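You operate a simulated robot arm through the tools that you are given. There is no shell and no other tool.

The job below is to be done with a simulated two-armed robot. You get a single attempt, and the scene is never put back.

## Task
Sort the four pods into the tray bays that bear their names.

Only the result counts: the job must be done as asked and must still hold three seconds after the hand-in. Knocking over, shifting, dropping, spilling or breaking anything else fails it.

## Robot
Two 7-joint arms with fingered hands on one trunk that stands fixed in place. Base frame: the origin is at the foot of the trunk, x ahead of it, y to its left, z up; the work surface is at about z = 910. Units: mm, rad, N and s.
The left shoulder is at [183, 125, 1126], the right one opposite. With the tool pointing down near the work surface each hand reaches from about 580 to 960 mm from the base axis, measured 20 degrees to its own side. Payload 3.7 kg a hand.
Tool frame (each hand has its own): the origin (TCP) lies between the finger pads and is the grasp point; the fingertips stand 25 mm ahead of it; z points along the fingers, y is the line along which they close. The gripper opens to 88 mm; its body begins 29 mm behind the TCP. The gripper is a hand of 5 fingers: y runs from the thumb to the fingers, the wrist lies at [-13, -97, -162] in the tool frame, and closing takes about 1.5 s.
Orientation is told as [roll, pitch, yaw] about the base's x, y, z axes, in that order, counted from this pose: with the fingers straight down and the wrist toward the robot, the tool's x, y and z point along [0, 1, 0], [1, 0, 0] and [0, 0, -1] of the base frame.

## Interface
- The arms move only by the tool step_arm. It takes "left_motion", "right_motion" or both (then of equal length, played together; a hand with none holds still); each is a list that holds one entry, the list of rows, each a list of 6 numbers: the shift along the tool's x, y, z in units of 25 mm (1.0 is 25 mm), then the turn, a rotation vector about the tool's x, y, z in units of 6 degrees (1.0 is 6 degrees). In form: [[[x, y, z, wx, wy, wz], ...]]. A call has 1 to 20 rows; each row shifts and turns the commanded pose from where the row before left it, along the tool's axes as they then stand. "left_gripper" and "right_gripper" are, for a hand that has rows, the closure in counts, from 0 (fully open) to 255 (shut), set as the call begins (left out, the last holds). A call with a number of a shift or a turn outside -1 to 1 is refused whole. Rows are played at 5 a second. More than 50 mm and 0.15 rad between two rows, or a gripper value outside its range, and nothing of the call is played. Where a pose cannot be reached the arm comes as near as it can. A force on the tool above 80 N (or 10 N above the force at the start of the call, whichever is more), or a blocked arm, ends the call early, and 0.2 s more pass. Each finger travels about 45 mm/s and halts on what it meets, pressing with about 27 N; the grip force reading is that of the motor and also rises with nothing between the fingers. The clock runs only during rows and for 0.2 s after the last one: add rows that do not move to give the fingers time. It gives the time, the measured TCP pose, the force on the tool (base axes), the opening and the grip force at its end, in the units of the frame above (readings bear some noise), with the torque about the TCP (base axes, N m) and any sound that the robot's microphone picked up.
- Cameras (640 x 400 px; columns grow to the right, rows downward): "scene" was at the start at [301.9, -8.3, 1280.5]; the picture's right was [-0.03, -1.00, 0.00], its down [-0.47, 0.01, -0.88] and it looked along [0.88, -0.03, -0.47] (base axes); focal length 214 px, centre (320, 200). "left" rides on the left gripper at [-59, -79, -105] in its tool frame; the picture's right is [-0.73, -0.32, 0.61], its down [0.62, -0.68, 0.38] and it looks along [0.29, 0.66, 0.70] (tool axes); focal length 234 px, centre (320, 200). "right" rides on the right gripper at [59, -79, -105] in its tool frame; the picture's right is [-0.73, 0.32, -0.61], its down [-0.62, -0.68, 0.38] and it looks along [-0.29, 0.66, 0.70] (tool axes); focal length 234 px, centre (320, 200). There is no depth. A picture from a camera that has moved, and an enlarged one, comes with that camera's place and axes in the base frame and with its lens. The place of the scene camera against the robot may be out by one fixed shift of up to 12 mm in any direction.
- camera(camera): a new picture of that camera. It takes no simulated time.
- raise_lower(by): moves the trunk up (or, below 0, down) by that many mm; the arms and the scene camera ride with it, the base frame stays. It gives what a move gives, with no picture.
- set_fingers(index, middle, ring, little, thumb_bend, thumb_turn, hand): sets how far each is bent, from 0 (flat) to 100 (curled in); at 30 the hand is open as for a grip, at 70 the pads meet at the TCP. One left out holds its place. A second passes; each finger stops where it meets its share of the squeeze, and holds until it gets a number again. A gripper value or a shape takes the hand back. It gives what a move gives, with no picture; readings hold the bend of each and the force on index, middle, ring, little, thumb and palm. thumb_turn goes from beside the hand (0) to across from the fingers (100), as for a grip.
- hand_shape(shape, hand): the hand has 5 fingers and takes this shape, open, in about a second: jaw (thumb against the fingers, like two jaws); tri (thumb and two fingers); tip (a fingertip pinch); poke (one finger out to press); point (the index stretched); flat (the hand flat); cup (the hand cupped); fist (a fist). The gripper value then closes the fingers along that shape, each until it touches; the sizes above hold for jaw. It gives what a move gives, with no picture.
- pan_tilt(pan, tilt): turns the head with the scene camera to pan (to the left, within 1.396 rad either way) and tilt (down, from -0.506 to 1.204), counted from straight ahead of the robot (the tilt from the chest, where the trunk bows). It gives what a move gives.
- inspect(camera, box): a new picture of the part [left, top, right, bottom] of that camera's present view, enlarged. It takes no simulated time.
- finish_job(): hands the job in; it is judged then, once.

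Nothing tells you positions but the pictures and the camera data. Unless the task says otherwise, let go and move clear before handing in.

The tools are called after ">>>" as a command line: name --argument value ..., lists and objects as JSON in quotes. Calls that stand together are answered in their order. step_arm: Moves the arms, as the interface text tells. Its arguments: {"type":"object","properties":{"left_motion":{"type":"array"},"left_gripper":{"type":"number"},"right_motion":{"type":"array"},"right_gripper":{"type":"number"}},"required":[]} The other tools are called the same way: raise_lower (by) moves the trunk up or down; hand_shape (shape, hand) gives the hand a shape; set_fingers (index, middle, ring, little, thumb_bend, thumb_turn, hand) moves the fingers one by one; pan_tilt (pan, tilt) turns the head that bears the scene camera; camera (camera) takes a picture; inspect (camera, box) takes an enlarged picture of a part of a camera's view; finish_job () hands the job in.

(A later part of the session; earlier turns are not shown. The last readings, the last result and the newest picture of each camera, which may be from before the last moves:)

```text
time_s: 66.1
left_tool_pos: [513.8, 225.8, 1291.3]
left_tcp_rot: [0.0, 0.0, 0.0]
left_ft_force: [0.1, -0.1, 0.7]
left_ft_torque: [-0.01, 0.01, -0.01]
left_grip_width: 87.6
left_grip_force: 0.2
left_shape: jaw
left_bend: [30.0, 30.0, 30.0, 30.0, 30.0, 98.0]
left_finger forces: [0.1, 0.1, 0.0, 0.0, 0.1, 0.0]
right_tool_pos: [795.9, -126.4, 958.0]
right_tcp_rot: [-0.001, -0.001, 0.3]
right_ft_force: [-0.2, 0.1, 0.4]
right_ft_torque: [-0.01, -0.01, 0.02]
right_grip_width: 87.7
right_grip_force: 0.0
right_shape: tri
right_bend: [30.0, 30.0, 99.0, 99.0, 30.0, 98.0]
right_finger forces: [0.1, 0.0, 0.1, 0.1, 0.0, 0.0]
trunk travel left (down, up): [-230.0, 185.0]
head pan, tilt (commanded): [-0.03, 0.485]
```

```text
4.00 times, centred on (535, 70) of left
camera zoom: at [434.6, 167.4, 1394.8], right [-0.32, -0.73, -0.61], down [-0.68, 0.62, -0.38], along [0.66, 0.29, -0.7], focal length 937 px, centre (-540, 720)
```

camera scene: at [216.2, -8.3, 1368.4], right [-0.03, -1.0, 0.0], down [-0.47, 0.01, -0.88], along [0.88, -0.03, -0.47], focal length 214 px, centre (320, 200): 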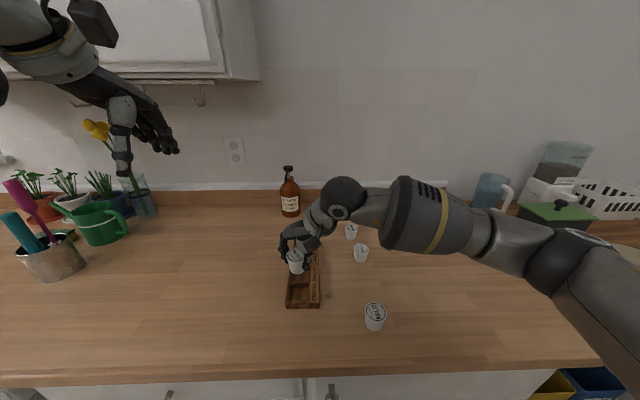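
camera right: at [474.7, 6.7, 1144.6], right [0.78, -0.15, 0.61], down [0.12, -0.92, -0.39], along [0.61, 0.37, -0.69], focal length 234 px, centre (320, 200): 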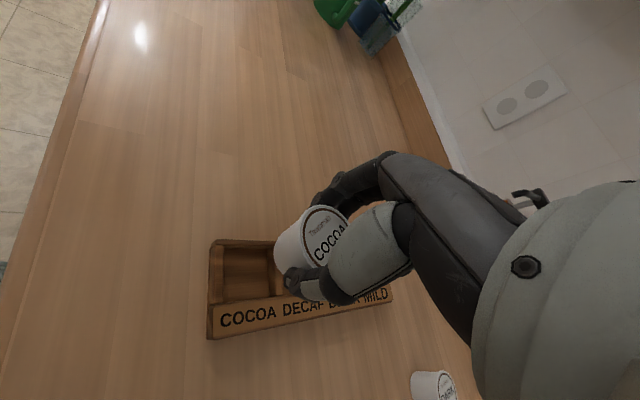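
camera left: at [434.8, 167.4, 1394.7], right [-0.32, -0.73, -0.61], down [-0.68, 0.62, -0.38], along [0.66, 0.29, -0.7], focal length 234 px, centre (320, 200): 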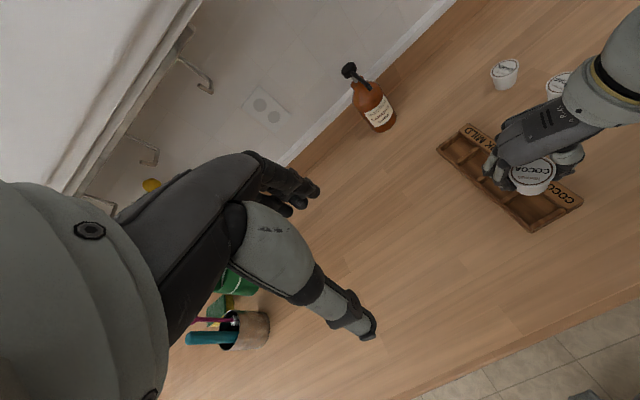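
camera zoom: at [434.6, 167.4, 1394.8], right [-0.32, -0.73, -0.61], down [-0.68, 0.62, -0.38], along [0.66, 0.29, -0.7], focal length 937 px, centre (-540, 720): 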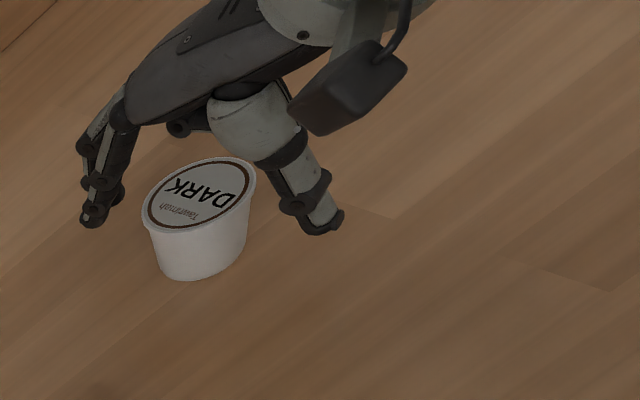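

>>> step_arm --right_motion '[[[0.12, 0, -0.05, 0, 0, 0], [0, 0, 0, 0, 0, 0]]]'

>>> inspect --camera "right" --box '[220, 120, 440, 360]'

```text
time_s: 66.7
left_tool_pos: [513.5, 225.4, 1290.1]
left_tcp_rot: [0.0, 0.0, 0.0]
left_ft_force: [0.0, -0.5, -0.2]
left_ft_torque: [-0.02, 0.02, 0.0]
left_grip_width: 87.7
left_grip_force: 0.0
left_shape: jaw
left_bend: [30.0, 30.0, 30.0, 30.0, 30.0, 98.0]
left_finger forces: [0.0, 0.0, 0.1, 0.0, 0.0, 0.0]
right_tool_pos: [795.6, -123.8, 958.5]
right_tcp_rot: [-0.001, -0.001, 0.3]
right_ft_force: [0.0, 0.2, 1.3]
right_ft_torque: [-0.01, 0.01, 0.0]
right_grip_width: 88.0
right_grip_force: 0.1
right_shape: tri
right_bend: [30.0, 30.0, 99.0, 99.0, 30.0, 98.0]
right_finger forces: [0.1, 0.1, 0.0, 0.0, 0.0, 0.0]
trunk travel left (down, up): [-230.0, 185.0]
head pan, tilt (commanded): [-0.03, 0.485]
```

```text
1.67 times, centred on (330, 240) of right
camera zoom: at [703.7, -91.7, 1063.4], right [0.52, -0.6, 0.61], down [-0.47, -0.8, -0.38], along [0.71, -0.08, -0.7], focal length 390 px, centre (303, 133)
```

zoom: 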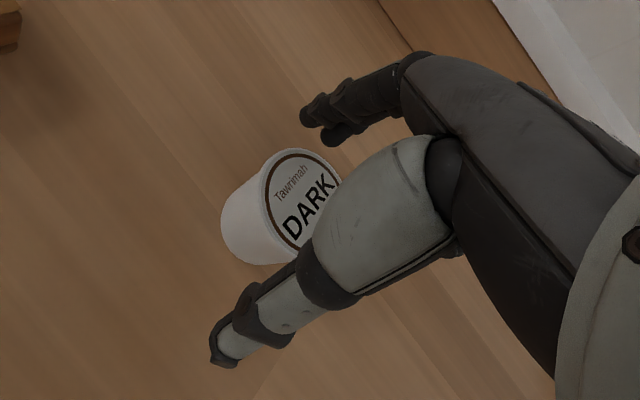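

Aligned. I'll close on DARK.

>>> step_arm --right_motion '[[[0, 0, 0, 0, 0, 0], [0, 0, 0, 0, 0, 0], [0, 0, 0, 0, 0, 0], [0, 0, 0, 0, 0, 0], [0, 0, 0, 0, 0, 0], [0, 0, 0, 0, 0, 0], [0, 0, 0, 0, 0, 0]]]' --right_gripper 150

>>> inspect --camera "right" --box '[220, 120, 440, 360]'

>>> inspect --camera "left" --box '[470, 20, 600, 120]'

```text
time_s: 68.3
left_tool_pos: [514.3, 226.5, 1290.7]
left_tcp_rot: [0.001, 0.0, 0.0]
left_ft_force: [0.7, -0.4, 0.0]
left_ft_torque: [0.01, 0.0, -0.01]
left_grip_width: 87.7
left_grip_force: 0.0
left_shape: jaw
left_bend: [30.0, 30.0, 30.0, 30.0, 30.0, 98.0]
left_finger forces: [0.0, 0.1, 0.0, 0.1, 0.1, 0.0]
right_tool_pos: [795.8, -123.9, 959.8]
right_tcp_rot: [0.002, -0.002, 0.301]
right_ft_force: [0.3, -0.3, -0.3]
right_ft_torque: [0.0, 0.0, -0.01]
right_grip_width: 34.0
right_grip_force: 27.0
right_shape: tri
right_bend: [74.0, 49.0, 100.0, 100.0, 72.0, 100.0]
right_finger forces: [11.4, 12.3, 0.0, 0.0, 24.4, 0.0]
trunk travel left (down, up): [-230.0, 185.0]
head pan, tilt (commanded): [-0.03, 0.485]
```

```text
1.67 times, centred on (330, 240) of right
camera zoom: at [703.7, -91.8, 1063.4], right [0.52, -0.6, 0.61], down [-0.47, -0.8, -0.38], along [0.71, -0.08, -0.7], focal length 390 px, centre (303, 133)
```

zoom: 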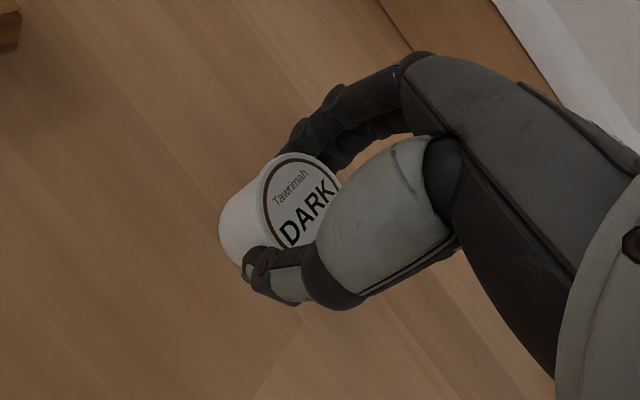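

```text
4.00 times, centred on (535, 70) of left
camera zoom: at [434.9, 167.4, 1394.6], right [-0.32, -0.73, -0.61], down [-0.68, 0.62, -0.38], along [0.66, 0.29, -0.7], focal length 937 px, centre (-540, 720)
```

zoom: 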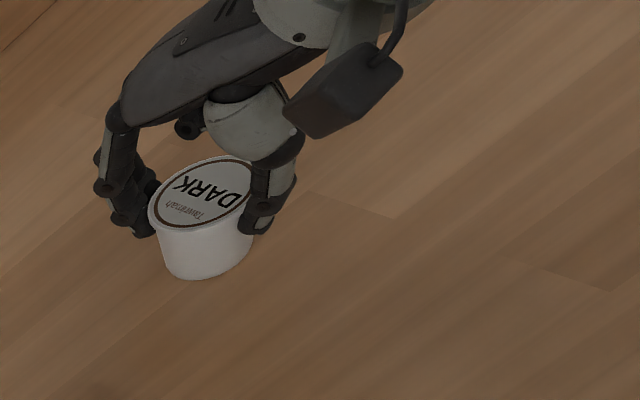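

>>> step_arm --right_motion '[[[0, 0, -0.7, 0, 0, 0], [0, 0, -0.9, 0, 0, 0], [0, 0, -0.9, 0, 0, 0], [0, 0, -0.9, 0, 0, 0], [0.9475, -0.3275, 0, 0, 0, 0], [0.9475, -0.3275, 0, 0, 0, 0], [0.9475, -0.3275, 0, 0, 0, 0], [0.9475, -0.3275, 0, 0, 0, 0], [0.9475, -0.3275, 0, 0, 0, 0], [0.9475, -0.3275, 0, 0, 0, 0], [0.9475, -0.3275, 0, 0, 0, 0], [0.9475, -0.3275, 0, 0, 0, 0], [0, 0, 0, 0, 0, -0.9], [0, 0, 0, 0, 0, -0.9], [0, 0, 0, 0, 0, -0.9], [0, 0, 0, 0, 0, -0.9], [0, 0, 0, 0, 0, -0.9], [0, 0, 0, 0, 0, -0.9], [0, 0, 0, 0, 0, -0.9], [0, 0, 0, 0, 0, 0]]]'

>>> inspect --camera "right" --box '[190, 180, 410, 350]'

>>> inspect --camera "left" --box '[430, 110, 610, 240]'

>>> inspect --camera "scene" --box '[260, 210, 360, 310]'

```text
time_s: 72.5
left_tool_pos: [513.0, 226.3, 1290.3]
left_tcp_rot: [0.0, 0.001, 0.001]
left_ft_force: [-0.1, -0.9, -0.6]
left_ft_torque: [0.0, -0.01, 0.02]
left_grip_width: 87.8
left_grip_force: 0.0
left_shape: jaw
left_bend: [30.0, 30.0, 30.0, 30.0, 30.0, 98.0]
left_finger forces: [0.0, 0.0, 0.0, 0.0, 0.0, 0.0]
right_tool_pos: [678.9, 39.8, 1044.2]
right_tcp_rot: [0.001, -0.003, 0.868]
right_ft_force: [0.3, 0.1, -0.5]
right_ft_torque: [0.02, 0.0, -0.02]
right_grip_width: 33.8
right_grip_force: 27.1
right_shape: tri
right_bend: [74.0, 49.0, 100.0, 100.0, 72.0, 100.0]
right_finger forces: [11.5, 12.3, 0.0, 0.1, 24.3, 0.0]
right hand out of reach, approached as far as the arm can: row 19
trunk travel left (down, up): [-230.0, 185.0]
head pan, tilt (commanded): [-0.03, 0.485]
```

```text
2.35 times, centred on (300, 265) of right
camera zoom: at [582.5, 16.7, 1148.0], right [0.76, -0.22, 0.61], down [0.03, -0.92, -0.38], along [0.65, 0.31, -0.69], focal length 551 px, centre (367, 47)
```

zoom: 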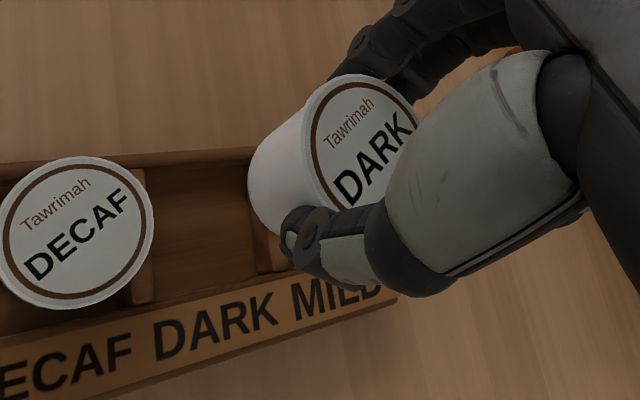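

```text
3.08 times, centred on (520, 175) of left
camera zoom: at [434.9, 167.4, 1394.6], right [-0.32, -0.73, -0.61], down [-0.68, 0.62, -0.38], along [0.66, 0.29, -0.7], focal length 720 px, centre (-295, 277)
```

zoom: 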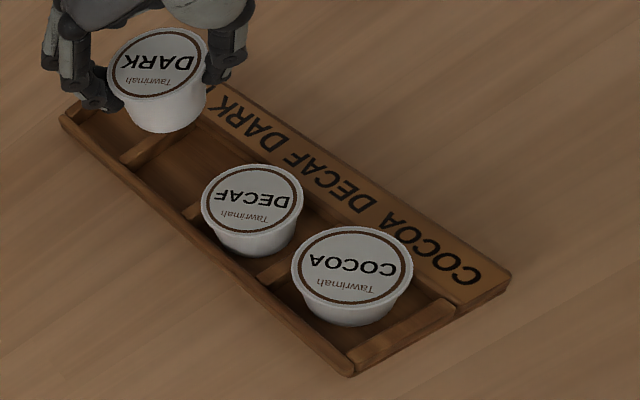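

```text
4.00 times, centred on (310, 260) of scene
camera zoom: at [216.3, -8.3, 1368.3], right [-0.03, -1.0, 0.0], down [-0.47, 0.01, -0.88], along [0.88, -0.03, -0.47], focal length 858 px, centre (360, -40)
```

zoom: 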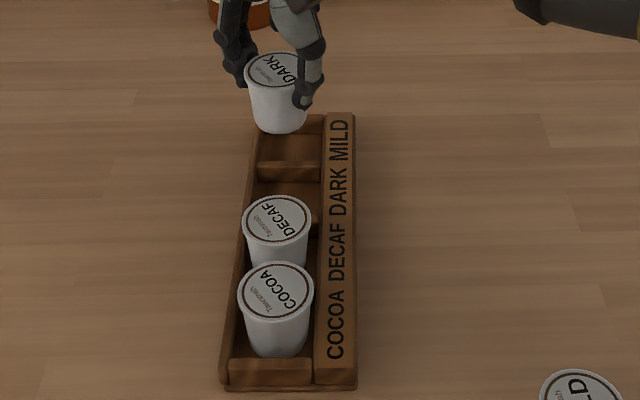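

The full 55° yaw is just out of reach here, so I'll back off to about 45°, which still clears the neighbouring pod. Then I'll measure.

>>> step_arm --right_motion '[[[0, 0, 0, 0, 0, 0.8], [0, 0, 0, 0, 0, 0]]]'

>>> inspect --camera "right" --box '[190, 180, 410, 350]'

>>> inspect --camera "left" --box '[430, 110, 550, 200]'

>>> inspect --camera "scene" --box '[260, 210, 360, 310]'

```text
time_s: 73.1
left_tool_pos: [514.0, 224.7, 1290.1]
left_tcp_rot: [0.0, 0.0, -0.001]
left_ft_force: [-0.1, 0.4, 0.2]
left_ft_torque: [0.03, 0.0, 0.0]
left_grip_width: 87.8
left_grip_force: 0.0
left_shape: jaw
left_bend: [30.0, 30.0, 30.0, 30.0, 30.0, 98.0]
left_finger forces: [0.0, 0.1, 0.0, 0.0, 0.1, 0.1]
right_tool_pos: [676.7, 38.4, 1043.4]
right_tcp_rot: [0.0, -0.001, 0.783]
right_ft_force: [0.0, 0.3, -0.9]
right_ft_torque: [-0.04, -0.02, -0.02]
right_grip_width: 34.0
right_grip_force: 27.3
right_shape: tri
right_bend: [74.0, 49.0, 100.0, 100.0, 72.0, 100.0]
right_finger forces: [11.5, 12.3, 0.0, 0.0, 24.3, 0.0]
trunk travel left (down, up): [-230.0, 185.0]
head pan, tilt (commanded): [-0.03, 0.485]
```

```text
2.35 times, centred on (300, 265) of right
camera zoom: at [580.9, 23.4, 1147.9], right [0.74, -0.29, 0.61], down [-0.04, -0.92, -0.38], along [0.67, 0.26, -0.7], focal length 551 px, centre (367, 47)
```

zoom: 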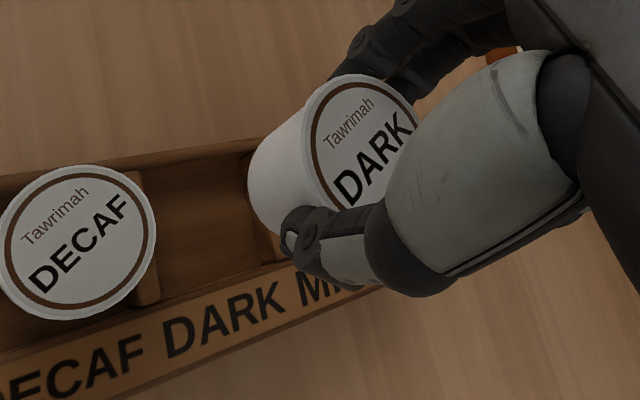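

```text
4.44 times, centred on (490, 155) of left
camera zoom: at [435.0, 167.3, 1394.6], right [-0.32, -0.73, -0.61], down [-0.68, 0.62, -0.38], along [0.66, 0.29, -0.7], focal length 1041 px, centre (-436, 400)
```

zoom: 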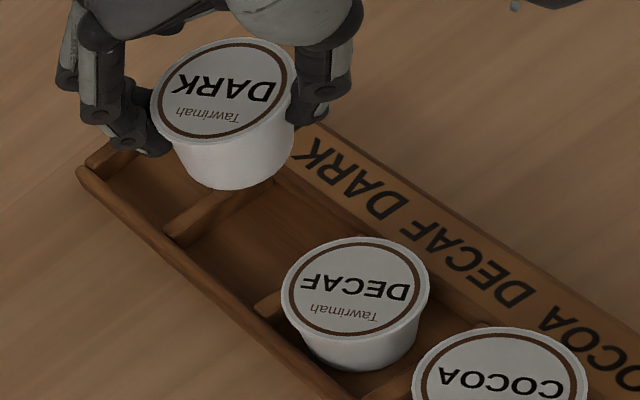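

```text
4.00 times, centred on (310, 260) of scene
camera zoom: at [216.3, -8.3, 1368.3], right [-0.03, -1.0, 0.0], down [-0.47, 0.01, -0.88], along [0.88, -0.03, -0.47], focal length 858 px, centre (360, -40)
```

zoom: 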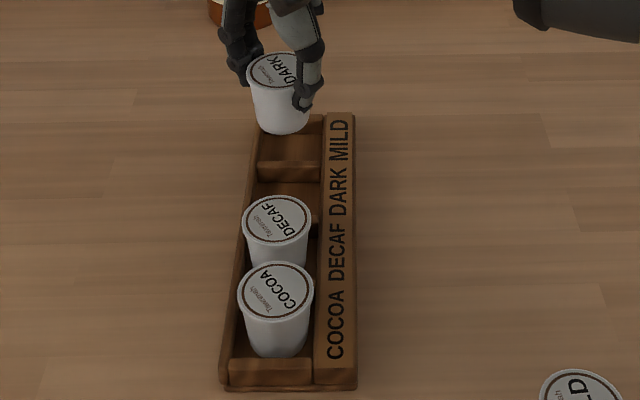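

>>> step_arm --right_motion '[[[-0.025, 0.01, 0.6, 0, 0, 0], [-0.025, 0.01, 0.6, 0, 0, 0], [0, 0, 0.6, 0, 0, 0], [0, 0, 0.6, 0, 0, 0], [0, 0, 0, 0, 0, 0]]]'

>>> inspect --camera "right" --box '[190, 180, 410, 350]'

>>> inspect --camera "left" --box '[430, 110, 550, 200]'

>>> inspect --camera "scene" --box '[270, 220, 340, 290]'

```text
time_s: 74.3
left_tool_pos: [511.6, 225.4, 1289.8]
left_tcp_rot: [-0.002, -0.001, -0.001]
left_ft_force: [-0.4, -1.3, -0.7]
left_ft_torque: [0.01, -0.01, 0.0]
left_grip_width: 87.8
left_grip_force: 0.0
left_shape: jaw
left_bend: [30.0, 30.0, 30.0, 30.0, 30.0, 98.0]
left_finger forces: [0.1, 0.1, 0.0, 0.0, 0.1, 0.0]
right_tool_pos: [678.0, 35.9, 983.0]
right_tcp_rot: [0.0, -0.002, 0.783]
right_ft_force: [0.4, 0.3, -0.1]
right_ft_torque: [0.02, 0.01, -0.02]
right_grip_width: 34.2
right_grip_force: 27.3
right_shape: tri
right_bend: [74.0, 49.0, 100.0, 100.0, 72.0, 100.0]
right_finger forces: [11.5, 12.3, 0.1, 0.0, 24.3, 0.0]
trunk travel left (down, up): [-230.0, 185.0]
head pan, tilt (commanded): [-0.03, 0.485]
```

```text
2.35 times, centred on (300, 265) of right
camera zoom: at [581.4, 22.3, 1088.0], right [0.74, -0.29, 0.61], down [-0.04, -0.92, -0.38], along [0.67, 0.26, -0.69], focal length 551 px, centre (367, 47)
```

zoom: 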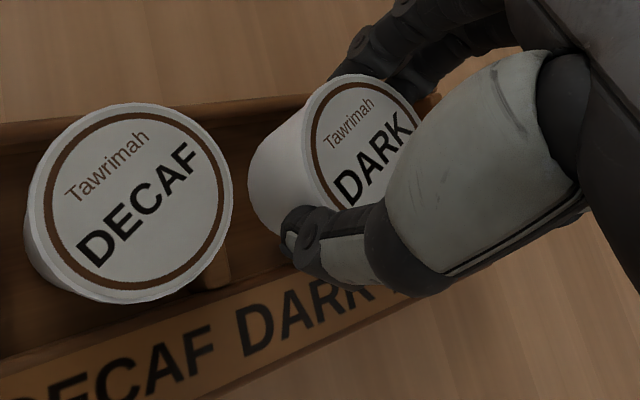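

```text
4.44 times, centred on (490, 155) of left
camera zoom: at [434.6, 167.4, 1394.8], right [-0.32, -0.73, -0.61], down [-0.68, 0.62, -0.38], along [0.66, 0.29, -0.7], focal length 1041 px, centre (-436, 400)
```

zoom: 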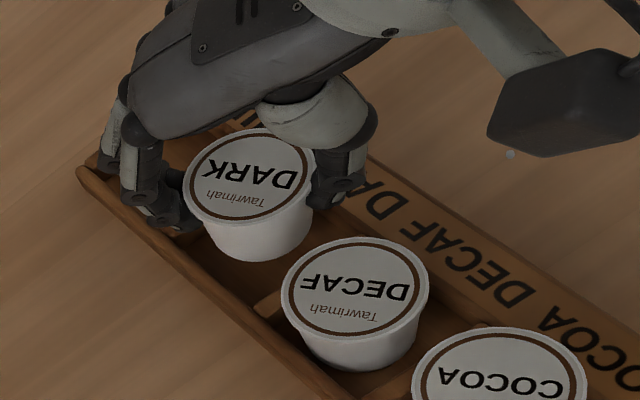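

```text
5.71 times, centred on (305, 255) of scene
camera zoom: at [216.0, -8.3, 1368.4], right [-0.03, -1.0, 0.0], down [-0.47, 0.01, -0.88], along [0.88, -0.03, -0.47], focal length 1226 px, centre (406, -114)
```

zoom: 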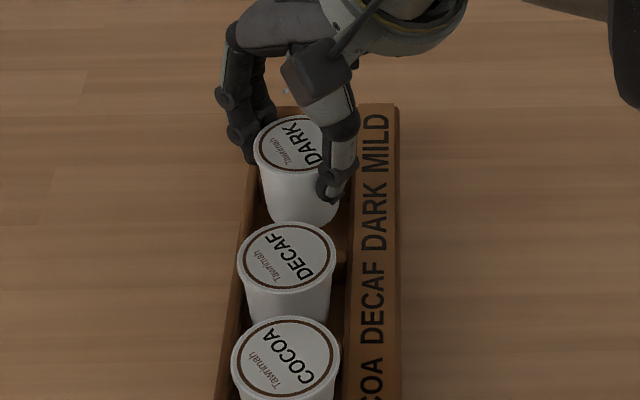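

Well centred over the DARK bay. I'll lower slowly.

>>> step_arm --right_motion '[[[0, 0, 0.2, 0, 0, 0], [0, 0, 0.2, 0, 0, 0], [0, 0, 0.2, 0, 0, 0], [0, 0, 0.1, 0, 0, 0], [0, 0, 0, 0, 0, 0]]]'

>>> inspect --camera "left" --box '[430, 110, 550, 200]'

>>> inspect --camera "scene" --box '[270, 220, 340, 290]'

>>> inspect --camera "right" --box '[190, 180, 410, 350]'

```text
time_s: 75.5
left_tool_pos: [513.2, 225.7, 1290.8]
left_tcp_rot: [-0.001, 0.001, -0.001]
left_ft_force: [-0.2, -0.5, 0.5]
left_ft_torque: [0.01, 0.01, 0.0]
left_grip_width: 87.6
left_grip_force: 0.1
left_shape: jaw
left_bend: [30.0, 30.0, 30.0, 30.0, 30.0, 98.0]
left_finger forces: [0.0, 0.0, 0.0, 0.0, 0.0, 0.1]
right_tool_pos: [677.3, 39.2, 966.6]
right_tcp_rot: [0.0, -0.002, 0.783]
right_ft_force: [0.6, 0.2, -0.3]
right_ft_torque: [-0.02, 0.0, -0.03]
right_grip_width: 34.0
right_grip_force: 27.6
right_shape: tri
right_bend: [74.0, 49.0, 100.0, 100.0, 72.0, 100.0]
right_finger forces: [11.5, 12.2, 0.0, 0.0, 24.3, 0.0]
trunk travel left (down, up): [-230.0, 185.0]
head pan, tilt (commanded): [-0.03, 0.485]
```

```text
4.44 times, centred on (490, 155) of left
camera zoom: at [434.9, 167.4, 1394.6], right [-0.32, -0.73, -0.61], down [-0.68, 0.62, -0.38], along [0.66, 0.29, -0.7], focal length 1041 px, centre (-436, 400)
```

zoom: 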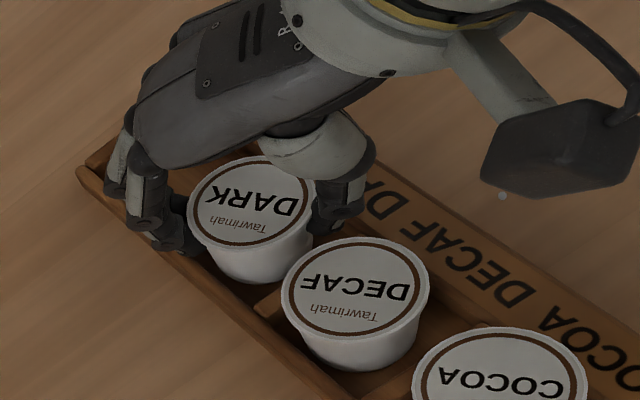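

```text
5.71 times, centred on (305, 255) of scene
camera zoom: at [216.2, -8.3, 1368.4], right [-0.03, -1.0, 0.0], down [-0.47, 0.01, -0.88], along [0.88, -0.03, -0.47], focal length 1226 px, centre (406, -114)
```

zoom: 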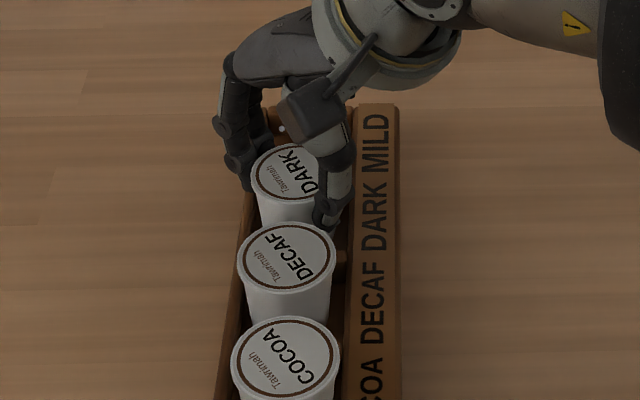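

```text
2.35 times, centred on (300, 265) of right
camera zoom: at [581.0, 24.5, 1071.0], right [0.74, -0.29, 0.61], down [-0.04, -0.92, -0.38], along [0.67, 0.26, -0.7], focal length 551 px, centre (367, 47)
```

zoom: 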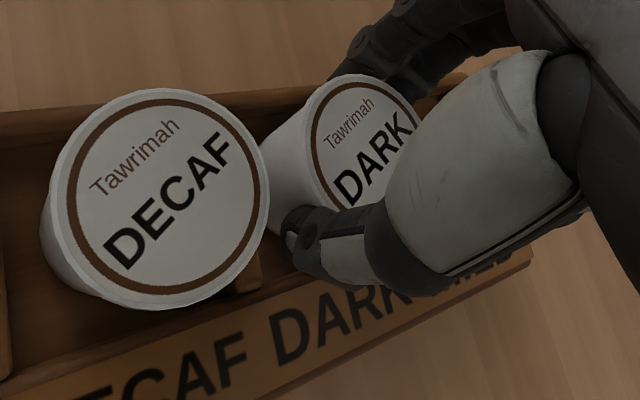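

>>> step_arm --right_motion '[[[-0.04, -0.04, 0.05, 0, 0, 0], [0, 0, 0.05, 0, 0, 0], [0, 0, 0, 0, 0, 0]]]'

```text
time_s: 76.3
left_tool_pos: [513.9, 225.4, 1290.1]
left_tcp_rot: [-0.001, -0.002, 0.001]
left_ft_force: [-0.4, -0.3, 1.1]
left_ft_torque: [0.0, 0.0, -0.02]
left_grip_width: 87.5
left_grip_force: 0.0
left_shape: jaw
left_bend: [30.0, 30.0, 30.0, 30.0, 30.0, 98.0]
left_finger forces: [0.0, 0.1, 0.0, 0.0, 0.0, 0.0]
right_tool_pos: [678.9, 37.5, 965.4]
right_tcp_rot: [0.0, -0.001, 0.782]
right_ft_force: [0.8, 0.8, -0.4]
right_ft_torque: [0.02, -0.01, -0.02]
right_grip_width: 34.0
right_grip_force: 27.2
right_shape: tri
right_bend: [74.0, 49.0, 100.0, 100.0, 72.0, 100.0]
right_finger forces: [11.5, 12.3, 0.0, 0.1, 24.3, 0.0]
trunk travel left (down, up): [-230.0, 185.0]
head pan, tilt (commanded): [-0.03, 0.485]
```

>>> step_arm --right_motion '[[[0, 0, 0.05, 0, 0, 0], [0, 0, 0.04, 0, 0, 0], [0, 0, 0, 0, 0, 0]]]'

```text
time_s: 77.1
left_tool_pos: [512.4, 226.8, 1290.7]
left_tcp_rot: [-0.001, -0.001, -0.001]
left_ft_force: [-0.5, 1.0, 0.2]
left_ft_torque: [-0.02, -0.01, 0.01]
left_grip_width: 87.7
left_grip_force: 0.0
left_shape: jaw
left_bend: [30.0, 30.0, 30.0, 30.0, 30.0, 98.0]
left_finger forces: [0.0, 0.0, 0.1, 0.0, 0.0, 0.0]
right_tool_pos: [678.6, 36.1, 962.2]
right_tcp_rot: [0.001, -0.003, 0.78]
right_ft_force: [-0.7, -0.6, 6.8]
right_ft_torque: [0.02, 0.0, 0.0]
right_grip_width: 34.0
right_grip_force: 27.0
right_shape: tri
right_bend: [74.0, 50.0, 100.0, 100.0, 72.0, 100.0]
right_finger forces: [11.6, 12.5, 0.1, 0.0, 24.8, 0.0]
trunk travel left (down, up): [-230.0, 185.0]
head pan, tilt (commanded): [-0.03, 0.485]
```

Floor contact at 6.8 N, at the same height as the DECAF pod. I'll open.

>>> step_arm --right_motion '[[[0, 0, 0, 0, 0, 0], [0, 0, 0, 0, 0, 0], [0, 0, 0, 0, 0, 0], [0, 0, 0, 0, 0, 0], [0, 0, 0, 0, 0, 0]]]' --right_gripper 35

>>> inspect --camera "left" --box '[430, 110, 550, 200]'

>>> inspect --camera "scene" --box '[270, 220, 340, 290]'

>>> inspect --camera "right" --box '[190, 180, 410, 350]'

```text
time_s: 78.3
left_tool_pos: [513.1, 225.9, 1290.5]
left_tcp_rot: [-0.001, 0.0, 0.001]
left_ft_force: [0.9, 0.5, 0.0]
left_ft_torque: [0.0, 0.02, 0.03]
left_grip_width: 87.8
left_grip_force: 0.0
left_shape: jaw
left_bend: [30.0, 30.0, 30.0, 30.0, 30.0, 98.0]
left_finger forces: [0.0, 0.0, 0.0, 0.0, 0.0, 0.0]
right_tool_pos: [677.9, 37.4, 961.8]
right_tcp_rot: [0.001, -0.002, 0.783]
right_ft_force: [0.8, -0.9, 0.5]
right_ft_torque: [0.04, -0.01, 0.0]
right_grip_width: 75.8
right_grip_force: 0.1
right_shape: tri
right_bend: [27.0, 33.0, 99.0, 99.0, 42.0, 99.0]
right_finger forces: [0.0, 0.1, 0.1, 0.1, 0.0, 0.0]
trunk travel left (down, up): [-230.0, 185.0]
head pan, tilt (commanded): [-0.03, 0.485]
```

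```text
4.44 times, centred on (490, 155) of left
camera zoom: at [434.8, 167.4, 1394.7], right [-0.32, -0.73, -0.61], down [-0.68, 0.62, -0.38], along [0.66, 0.29, -0.7], focal length 1041 px, centre (-436, 400)
```

zoom: 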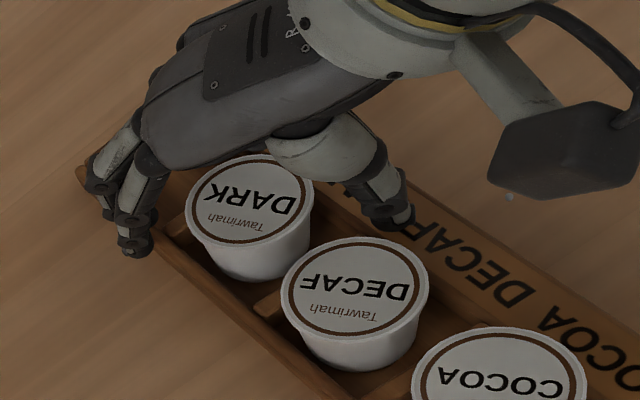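

```text
5.71 times, centred on (305, 255) of scene
camera zoom: at [216.2, -8.3, 1368.4], right [-0.03, -1.0, 0.0], down [-0.47, 0.01, -0.88], along [0.88, -0.03, -0.47], focal length 1226 px, centre (406, -114)
```

zoom: 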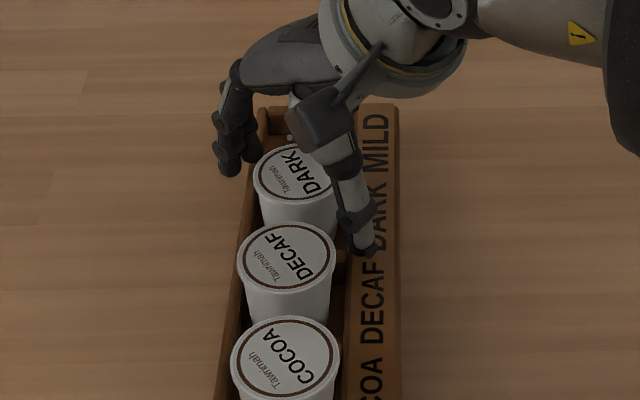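

```text
2.35 times, centred on (300, 265) of right
camera zoom: at [581.7, 21.9, 1066.3], right [0.74, -0.29, 0.61], down [-0.04, -0.92, -0.38], along [0.67, 0.26, -0.7], focal length 551 px, centre (367, 47)
```

zoom: 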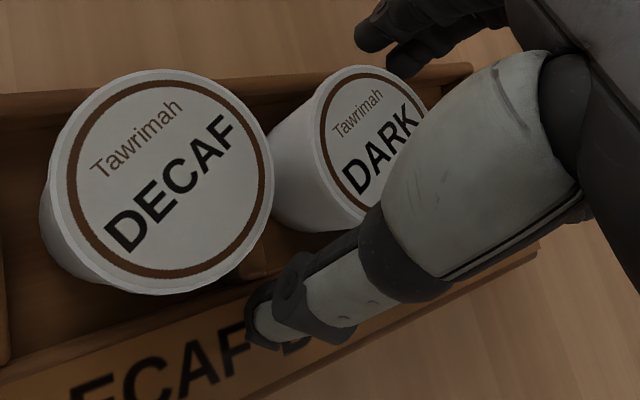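

DARK is in its bay. I'll rise and go back for the last pod, MILD.

>>> step_arm --right_motion '[[[0, 0, -0.4, 0, 0, 0], [0, 0, -0.8, 0, 0, 0], [0, 0, -0.9, 0, 0, 0], [0, 0, -0.9, 0, 0, 0], [0, 0, -0.6, 0, 0, 0], [0, 0, 0, 0, 0, 0.83], [0, 0, 0, 0, 0, 0.83], [0, 0, 0, 0, 0, 0.83], [0, 0, 0, 0, 0, 0.83], [0, 0, 0, 0, 0, 0.83], [0, 0, 0, 0, 0, 0]]]' --right_gripper 0

>>> step_arm --right_motion '[[[-0.362, -0.917, 0, 0, 0, 0], [-0.362, -0.917, 0, 0, 0, 0], [-0.362, -0.917, 0, 0, 0, 0], [-0.362, -0.917, 0, 0, 0, 0], [-0.362, -0.917, 0, 0, 0, 0], [-0.362, -0.917, 0, 0, 0, 0], [-0.362, -0.917, 0, 0, 0, 0], [-0.362, -0.917, 0, 0, 0, 0], [-0.362, -0.917, 0, 0, 0, 0], [-0.362, -0.917, 0, 0, 0, 0], [0, 0, 0, 0, 0, 0]]]'

>>> inspect --camera "right" --box '[180, 100, 500, 380]'

>>> inspect --camera "left" --box '[430, 100, 610, 240]'

>>> camera --camera "scene"

```text
time_s: 80.7
left_tool_pos: [513.8, 226.0, 1289.6]
left_tcp_rot: [0.001, -0.001, 0.002]
left_ft_force: [0.0, 0.1, -0.8]
left_ft_torque: [0.01, 0.0, 0.03]
left_grip_width: 87.5
left_grip_force: 0.2
left_shape: jaw
left_bend: [30.0, 30.0, 30.0, 30.0, 30.0, 98.0]
left_finger forces: [0.0, 0.0, 0.1, 0.0, 0.0, 0.1]
right_tool_pos: [677.7, 36.0, 1051.6]
right_tcp_rot: [0.001, -0.002, 0.347]
right_ft_force: [0.2, -0.2, -0.2]
right_ft_torque: [-0.01, -0.01, 0.03]
right_grip_width: 87.7
right_grip_force: 0.1
right_shape: tri
right_bend: [30.0, 30.0, 99.0, 99.0, 30.0, 98.0]
right_finger forces: [0.0, 0.1, 0.1, 0.0, 0.0, 0.1]
trunk travel left (down, up): [-230.0, 185.0]
head pan, tilt (commanded): [-0.03, 0.485]
```

```text
time_s: 83.1
left_tool_pos: [514.4, 226.6, 1288.7]
left_tcp_rot: [-0.002, 0.001, -0.001]
left_ft_force: [0.0, -0.7, 0.4]
left_ft_torque: [-0.02, -0.02, -0.01]
left_grip_width: 87.5
left_grip_force: 0.1
left_shape: jaw
left_bend: [30.0, 30.0, 30.0, 30.0, 30.0, 98.0]
left_finger forces: [0.0, 0.0, 0.0, 0.0, 0.0, 0.0]
right_tool_pos: [492.3, -126.7, 1052.7]
right_tcp_rot: [0.001, 0.0, 0.347]
right_ft_force: [0.8, 0.3, -0.1]
right_ft_torque: [0.01, -0.01, 0.0]
right_grip_width: 87.7
right_grip_force: 0.1
right_shape: tri
right_bend: [30.0, 30.0, 99.0, 99.0, 30.0, 98.0]
right_finger forces: [0.0, 0.0, 0.1, 0.0, 0.0, 0.0]
trunk travel left (down, up): [-230.0, 185.0]
head pan, tilt (commanded): [-0.03, 0.485]
```

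```text
1.43 times, centred on (340, 240) of right
camera zoom: at [398.5, -98.4, 1156.9], right [0.55, -0.57, 0.61], down [-0.43, -0.82, -0.38], along [0.72, -0.05, -0.7], focal length 334 px, centre (291, 143)
```

zoom: 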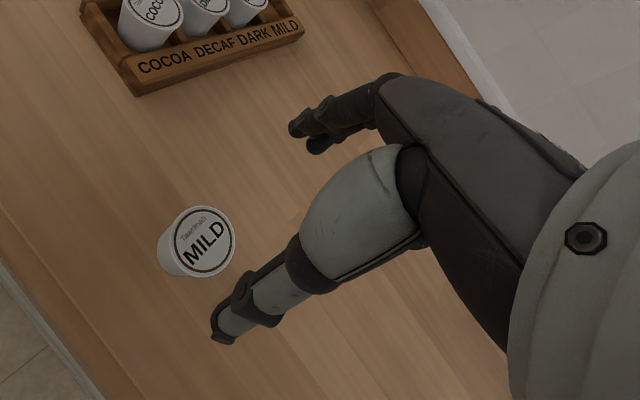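

```text
2.86 times, centred on (520, 170) of left
camera zoom: at [435.3, 167.5, 1394.4], right [-0.32, -0.73, -0.61], down [-0.68, 0.62, -0.38], along [0.66, 0.29, -0.7], focal length 669 px, centre (-251, 286)
```

zoom: 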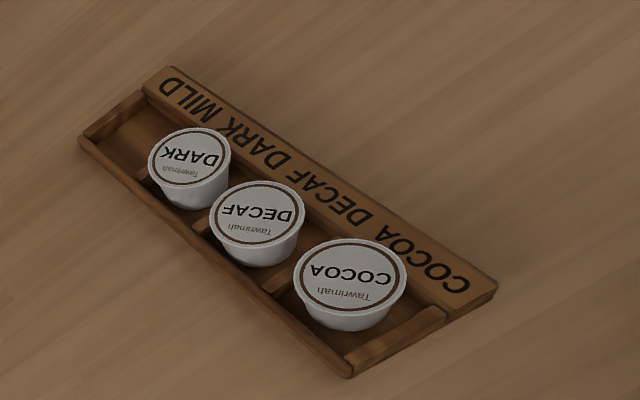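

```text
taken
camera scene: at [216.6, -8.1, 1368.2], right [-0.03, -1.0, 0.0], down [-0.47, 0.01, -0.88], along [0.88, -0.03, -0.47], focal length 214 px, centre (320, 200)
```

scene: 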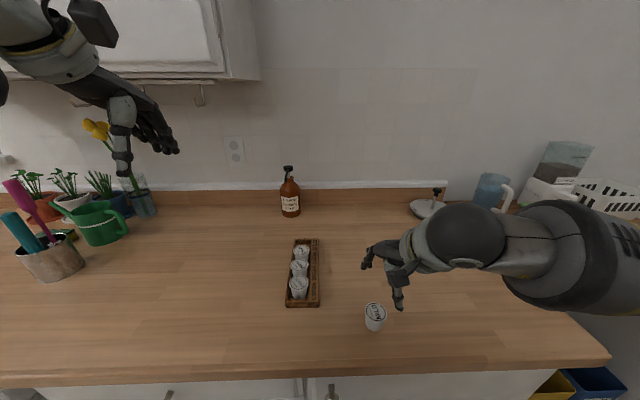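

>>> step_arm --right_motion '[[[0, 0, 0.75, 0, 0, 0], [0, 0, 0.75, 0, 0, 0], [0, 0, 0.75, 0, 0, 0], [0, 0, 0.75, 0, 0, 0], [0, 0, 0, 0, 0, 0]]]'

>>> inspect --camera "right" --box '[220, 120, 440, 360]'

```text
time_s: 84.3
left_tool_pos: [513.7, 225.4, 1289.7]
left_tcp_rot: [0.0, 0.001, -0.001]
left_ft_force: [-0.1, -0.9, -0.3]
left_ft_torque: [-0.01, -0.02, 0.0]
left_grip_width: 87.6
left_grip_force: 0.1
left_shape: jaw
left_bend: [30.0, 30.0, 30.0, 30.0, 30.0, 98.0]
left_finger forces: [0.0, 0.1, 0.0, 0.1, 0.0, 0.1]
right_tool_pos: [491.8, -127.3, 978.4]
right_tcp_rot: [0.002, -0.001, 0.348]
right_ft_force: [-0.7, -0.6, 0.0]
right_ft_torque: [0.01, 0.04, -0.01]
right_grip_width: 87.8
right_grip_force: 0.2
right_shape: tri
right_bend: [30.0, 30.0, 99.0, 99.0, 30.0, 98.0]
right_finger forces: [0.1, 0.1, 0.1, 0.0, 0.0, 0.0]
trunk travel left (down, up): [-230.0, 185.0]
head pan, tilt (commanded): [-0.03, 0.485]
```

```text
1.67 times, centred on (330, 240) of right
camera zoom: at [399.8, -98.5, 1082.3], right [0.55, -0.57, 0.61], down [-0.43, -0.82, -0.39], along [0.72, -0.05, -0.7], focal length 390 px, centre (303, 133)
```

zoom: 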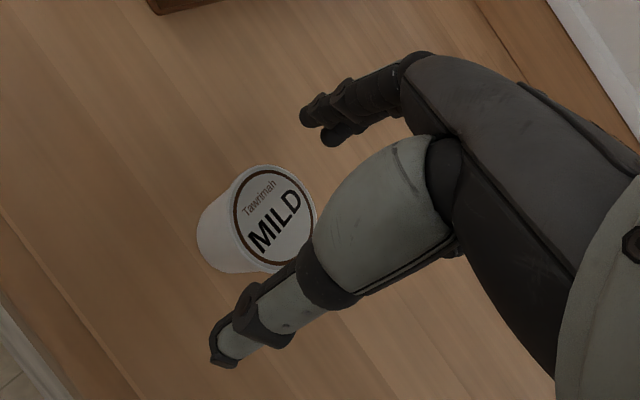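

>>> step_arm --right_motion '[[[0, -0.08, 0.25, 0, 0, 0], [0, 0, 0.25, 0, 0, 0], [0, 0, 0.25, 0, 0, 0], [0, 0, 0, 0, 0, 0]]]'

>>> inspect --camera "right" --box '[220, 120, 440, 360]'

>>> inspect --camera "scene" --box '[330, 250, 430, 350]'

```text
time_s: 85.3
left_tool_pos: [513.1, 226.1, 1291.7]
left_tcp_rot: [0.001, 0.001, 0.0]
left_ft_force: [0.0, -0.3, -0.2]
left_ft_torque: [0.0, 0.01, 0.01]
left_grip_width: 87.5
left_grip_force: 0.1
left_shape: jaw
left_bend: [30.0, 30.0, 30.0, 30.0, 30.0, 98.0]
left_finger forces: [0.1, 0.1, 0.0, 0.1, 0.1, 0.1]
right_tool_pos: [491.6, -126.2, 956.3]
right_tcp_rot: [0.0, -0.003, 0.348]
right_ft_force: [-0.7, -0.2, 0.1]
right_ft_torque: [-0.02, -0.03, 0.01]
right_grip_width: 87.7
right_grip_force: 0.0
right_shape: tri
right_bend: [30.0, 30.0, 99.0, 99.0, 30.0, 98.0]
right_finger forces: [0.0, 0.0, 0.0, 0.1, 0.0, 0.0]
trunk travel left (down, up): [-230.0, 185.0]
head pan, tilt (commanded): [-0.03, 0.485]
```

```text
1.67 times, centred on (330, 240) of right
camera zoom: at [397.9, -98.8, 1061.7], right [0.55, -0.57, 0.61], down [-0.43, -0.82, -0.38], along [0.72, -0.05, -0.7], focal length 390 px, centre (303, 133)
```

zoom: 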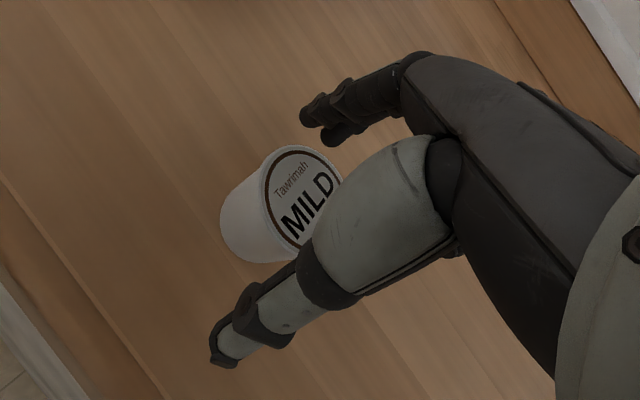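

```text
4.00 times, centred on (380, 300) of scene
camera zoom: at [216.2, -8.3, 1368.4], right [-0.03, -1.0, 0.0], down [-0.47, 0.01, -0.88], along [0.88, -0.03, -0.47], focal length 858 px, centre (80, -200)
```

zoom: 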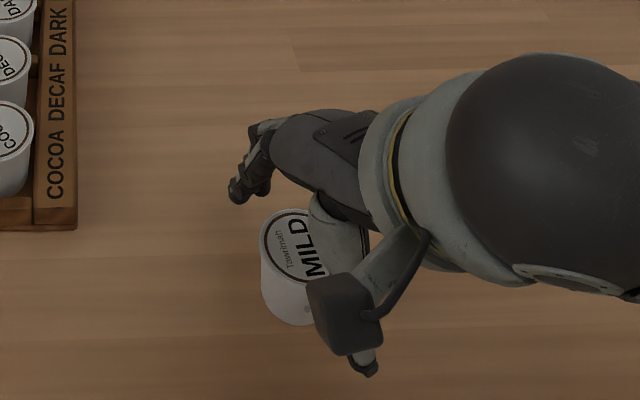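

>>> step_arm --right_motion '[[[0.07, 0, -0.06, 0, 0, 0], [0, 0, 0, 0, 0, 0]]]'

>>> step_arm --right_motion '[[[0, 0, 0, 0, 0, 0], [0, 0, 0, 0, 0, 0], [0, 0, 0, 0, 0, 0], [0, 0, 0, 0, 0, 0], [0, 0, 0, 0, 0, 0], [0, 0, 0, 0, 0, 0], [0, 0, 0, 0, 0, 0]]]' --right_gripper 150

>>> inspect --camera "right" --box '[220, 120, 440, 360]'

>>> inspect --camera "scene" --box '[330, 250, 430, 350]'

```text
time_s: 85.9
left_tool_pos: [513.8, 226.8, 1290.5]
left_tcp_rot: [0.0, 0.001, 0.001]
left_ft_force: [0.6, 0.2, 0.2]
left_ft_torque: [-0.01, -0.01, -0.01]
left_grip_width: 87.6
left_grip_force: 0.1
left_shape: jaw
left_bend: [30.0, 30.0, 30.0, 30.0, 30.0, 98.0]
left_finger forces: [0.0, 0.0, 0.1, 0.0, 0.1, 0.0]
right_tool_pos: [492.1, -125.2, 959.1]
right_tcp_rot: [0.002, -0.002, 0.345]
right_ft_force: [-0.7, 0.8, 0.8]
right_ft_torque: [-0.02, -0.04, -0.05]
right_grip_width: 87.6
right_grip_force: 0.0
right_shape: tri
right_bend: [30.0, 30.0, 99.0, 99.0, 30.0, 98.0]
right_finger forces: [0.0, 0.0, 0.0, 0.1, 0.0, 0.0]
trunk travel left (down, up): [-230.0, 185.0]
head pan, tilt (commanded): [-0.03, 0.485]
```

```text
time_s: 87.5
left_tool_pos: [514.2, 225.3, 1290.1]
left_tcp_rot: [0.0, 0.0, 0.0]
left_ft_force: [-0.6, 0.2, -0.6]
left_ft_torque: [0.03, -0.01, 0.04]
left_grip_width: 87.5
left_grip_force: 0.1
left_shape: jaw
left_bend: [30.0, 30.0, 30.0, 30.0, 30.0, 98.0]
left_finger forces: [0.1, 0.2, 0.0, 0.0, 0.0, 0.0]
right_tool_pos: [492.3, -125.2, 958.3]
right_tcp_rot: [0.002, -0.002, 0.349]
right_ft_force: [-0.1, 0.2, 0.2]
right_ft_torque: [0.0, -0.01, 0.04]
right_grip_width: 34.3
right_grip_force: 27.3
right_shape: tri
right_bend: [74.0, 49.0, 100.0, 100.0, 73.0, 100.0]
right_finger forces: [11.5, 12.2, 0.0, 0.1, 24.3, 0.0]
trunk travel left (down, up): [-230.0, 185.0]
head pan, tilt (commanded): [-0.03, 0.485]
```

```text
1.67 times, centred on (330, 240) of right
camera zoom: at [398.2, -97.2, 1063.4], right [0.55, -0.57, 0.61], down [-0.43, -0.82, -0.38], along [0.72, -0.05, -0.7], focal length 390 px, centre (303, 133)
```

zoom: 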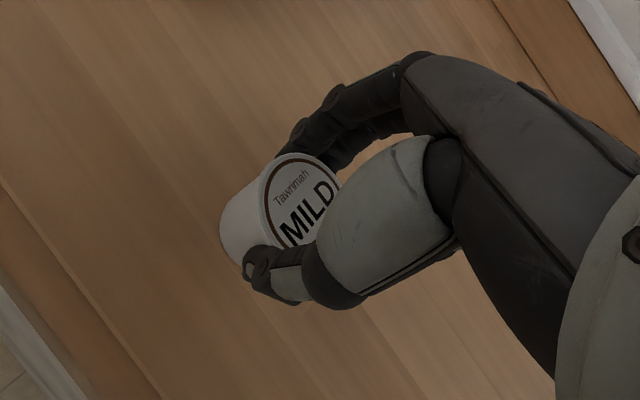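

```text
4.00 times, centred on (380, 300) of scene
camera zoom: at [216.2, -8.3, 1368.4], right [-0.03, -1.0, 0.0], down [-0.47, 0.01, -0.88], along [0.88, -0.03, -0.47], focal length 858 px, centre (80, -200)
```

zoom: 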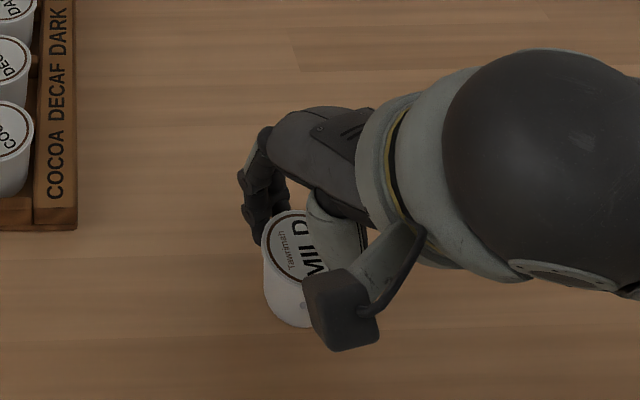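

MILD is gripped. I'll lift and carry it to the far bay, turning as far as reach allows.

>>> step_arm --right_motion '[[[0, 0, -0.8, 0, 0, 0], [0, 0, -0.95, 0, 0, 0], [0, 0, -0.95, 0, 0, 0], [0, 0, -0.95, 0, 0, 0], [0.231, 0.943, 0, 0, 0, 0], [0.231, 0.943, 0, 0, 0, 0], [0.231, 0.943, 0, 0, 0, 0], [0.231, 0.943, 0, 0, 0, 0], [0.231, 0.943, 0, 0, 0, 0], [0.231, 0.943, 0, 0, 0, 0], [0.231, 0.943, 0, 0, 0, 0], [0.231, 0.943, 0, 0, 0, 0], [0.231, 0.943, 0, 0, 0, 0], [0.231, 0.943, 0, 0, 0, 0], [0.231, 0.943, 0, 0, 0, 0], [0.231, 0.943, 0, 0, 0, 0], [0, 0, 0, 0, 0, -0.9], [0, 0, 0, 0, 0, -0.9], [0, 0, 0, 0, 0, -0.9], [0, 0, 0, 0, 0, -0.9]]]'

```text
time_s: 91.7
left_tool_pos: [514.5, 226.0, 1290.5]
left_tcp_rot: [-0.001, 0.0, 0.001]
left_ft_force: [-0.7, 0.0, 0.1]
left_ft_torque: [-0.01, 0.0, -0.01]
left_grip_width: 87.5
left_grip_force: 0.1
left_shape: jaw
left_bend: [30.0, 30.0, 30.0, 30.0, 30.0, 98.0]
left_finger forces: [0.0, 0.0, 0.0, 0.0, 0.0, 0.1]
right_tool_pos: [733.7, 37.9, 1051.4]
right_tcp_rot: [0.0, -0.002, 0.727]
right_ft_force: [-0.2, 0.4, -1.1]
right_ft_torque: [0.04, -0.01, -0.01]
right_grip_width: 34.0
right_grip_force: 27.3
right_shape: tri
right_bend: [74.0, 49.0, 100.0, 100.0, 73.0, 100.0]
right_finger forces: [11.5, 12.3, 0.0, 0.0, 24.3, 0.1]
trunk travel left (down, up): [-230.0, 185.0]
head pan, tilt (commanded): [-0.03, 0.485]
```

>>> step_arm --right_motion '[[[0, 0, 0, 0, 0, -0.5], [0, 0, 0, 0, 0, 0]]]'

>>> inspect --camera "right" --box '[190, 180, 410, 350]'

>>> inspect --camera "left" --box '[410, 80, 530, 170]'

>>> inspect --camera "scene" --box '[260, 200, 340, 280]'

```text
time_s: 92.3
left_tool_pos: [513.8, 226.2, 1290.5]
left_tcp_rot: [-0.001, 0.002, 0.001]
left_ft_force: [0.0, 0.3, 0.3]
left_ft_torque: [-0.01, 0.01, 0.0]
left_grip_width: 87.6
left_grip_force: 0.0
left_shape: jaw
left_bend: [30.0, 30.0, 30.0, 30.0, 30.0, 98.0]
left_finger forces: [0.0, 0.0, 0.0, 0.0, 0.0, 0.0]
right_tool_pos: [731.6, 37.7, 1049.4]
right_tcp_rot: [0.0, -0.002, 0.724]
right_ft_force: [-0.1, -0.7, 0.4]
right_ft_torque: [-0.01, 0.01, 0.03]
right_grip_width: 33.7
right_grip_force: 26.7
right_shape: tri
right_bend: [74.0, 49.0, 100.0, 100.0, 73.0, 100.0]
right_finger forces: [11.5, 12.2, 0.0, 0.0, 24.4, 0.0]
right hand out of reach, approached as far as the arm can: row 1
trunk travel left (down, up): [-230.0, 185.0]
head pan, tilt (commanded): [-0.03, 0.485]
```

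```text
2.35 times, centred on (300, 265) of right
camera zoom: at [635.4, 28.4, 1155.4], right [0.72, -0.33, 0.61], down [-0.1, -0.92, -0.38], along [0.68, 0.22, -0.7], focal length 551 px, centre (367, 47)
```

zoom: 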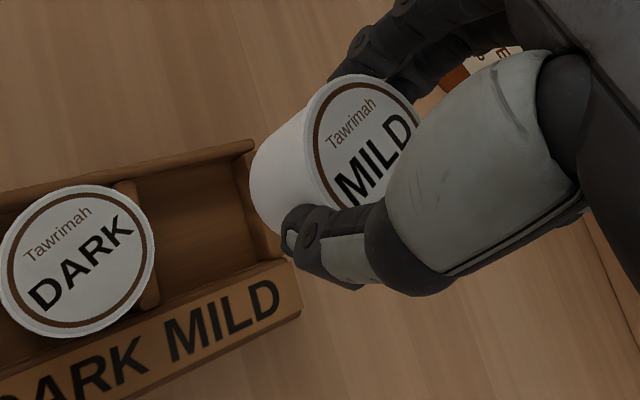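

```text
4.44 times, centred on (470, 125) of left
camera zoom: at [434.9, 167.3, 1394.6], right [-0.32, -0.73, -0.61], down [-0.68, 0.62, -0.38], along [0.66, 0.29, -0.7], focal length 1041 px, centre (-347, 533)
```

zoom: 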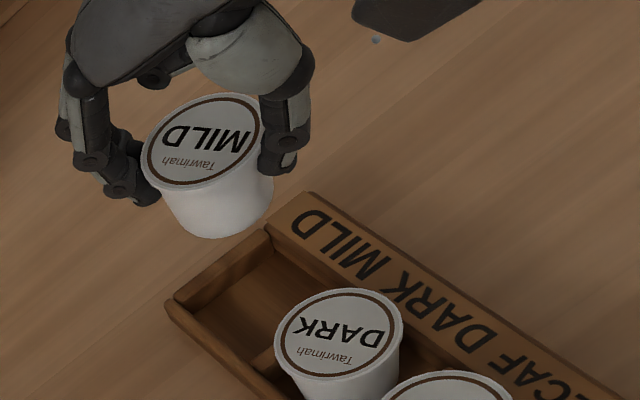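

```text
5.00 times, centred on (300, 240) of scene
camera zoom: at [216.2, -8.3, 1368.4], right [-0.03, -1.0, 0.0], down [-0.47, 0.01, -0.88], along [0.88, -0.03, -0.47], focal length 1072 px, centre (420, 0)
```

zoom: 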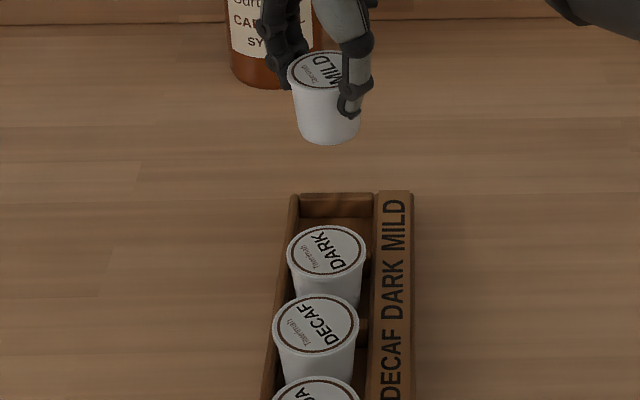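

Yaw tops out at about 41° here, and I'd like more thumb clearance from the DARK pod. I'll raise the hand, lower the trunk 60 mm to bring the shoulder forward, and then turn further.

>>> step_arm --right_motion '[[[0, 0, -0.8, 0, 0, 0.5], [0, 0, -0.8, 0, 0, 0], [0, 0, 0, 0, 0, 0]]]'

```text
time_s: 93.1
left_tool_pos: [513.1, 226.6, 1289.0]
left_tcp_rot: [0.0, -0.001, 0.001]
left_ft_force: [-0.1, -0.2, -0.6]
left_ft_torque: [0.01, 0.0, 0.02]
left_grip_width: 87.4
left_grip_force: 0.1
left_shape: jaw
left_bend: [30.0, 30.0, 30.0, 30.0, 30.0, 98.0]
left_finger forces: [0.0, 0.1, 0.0, 0.0, 0.0, 0.1]
right_tool_pos: [733.8, 38.4, 1089.5]
right_tcp_rot: [0.003, -0.002, 0.671]
right_ft_force: [0.2, -0.1, -0.6]
right_ft_torque: [-0.03, -0.05, 0.03]
right_grip_width: 33.8
right_grip_force: 26.9
right_shape: tri
right_bend: [74.0, 49.0, 100.0, 100.0, 73.0, 100.0]
right_finger forces: [11.6, 12.4, 0.0, 0.1, 24.3, 0.0]
trunk travel left (down, up): [-230.0, 185.0]
head pan, tilt (commanded): [-0.03, 0.485]
```

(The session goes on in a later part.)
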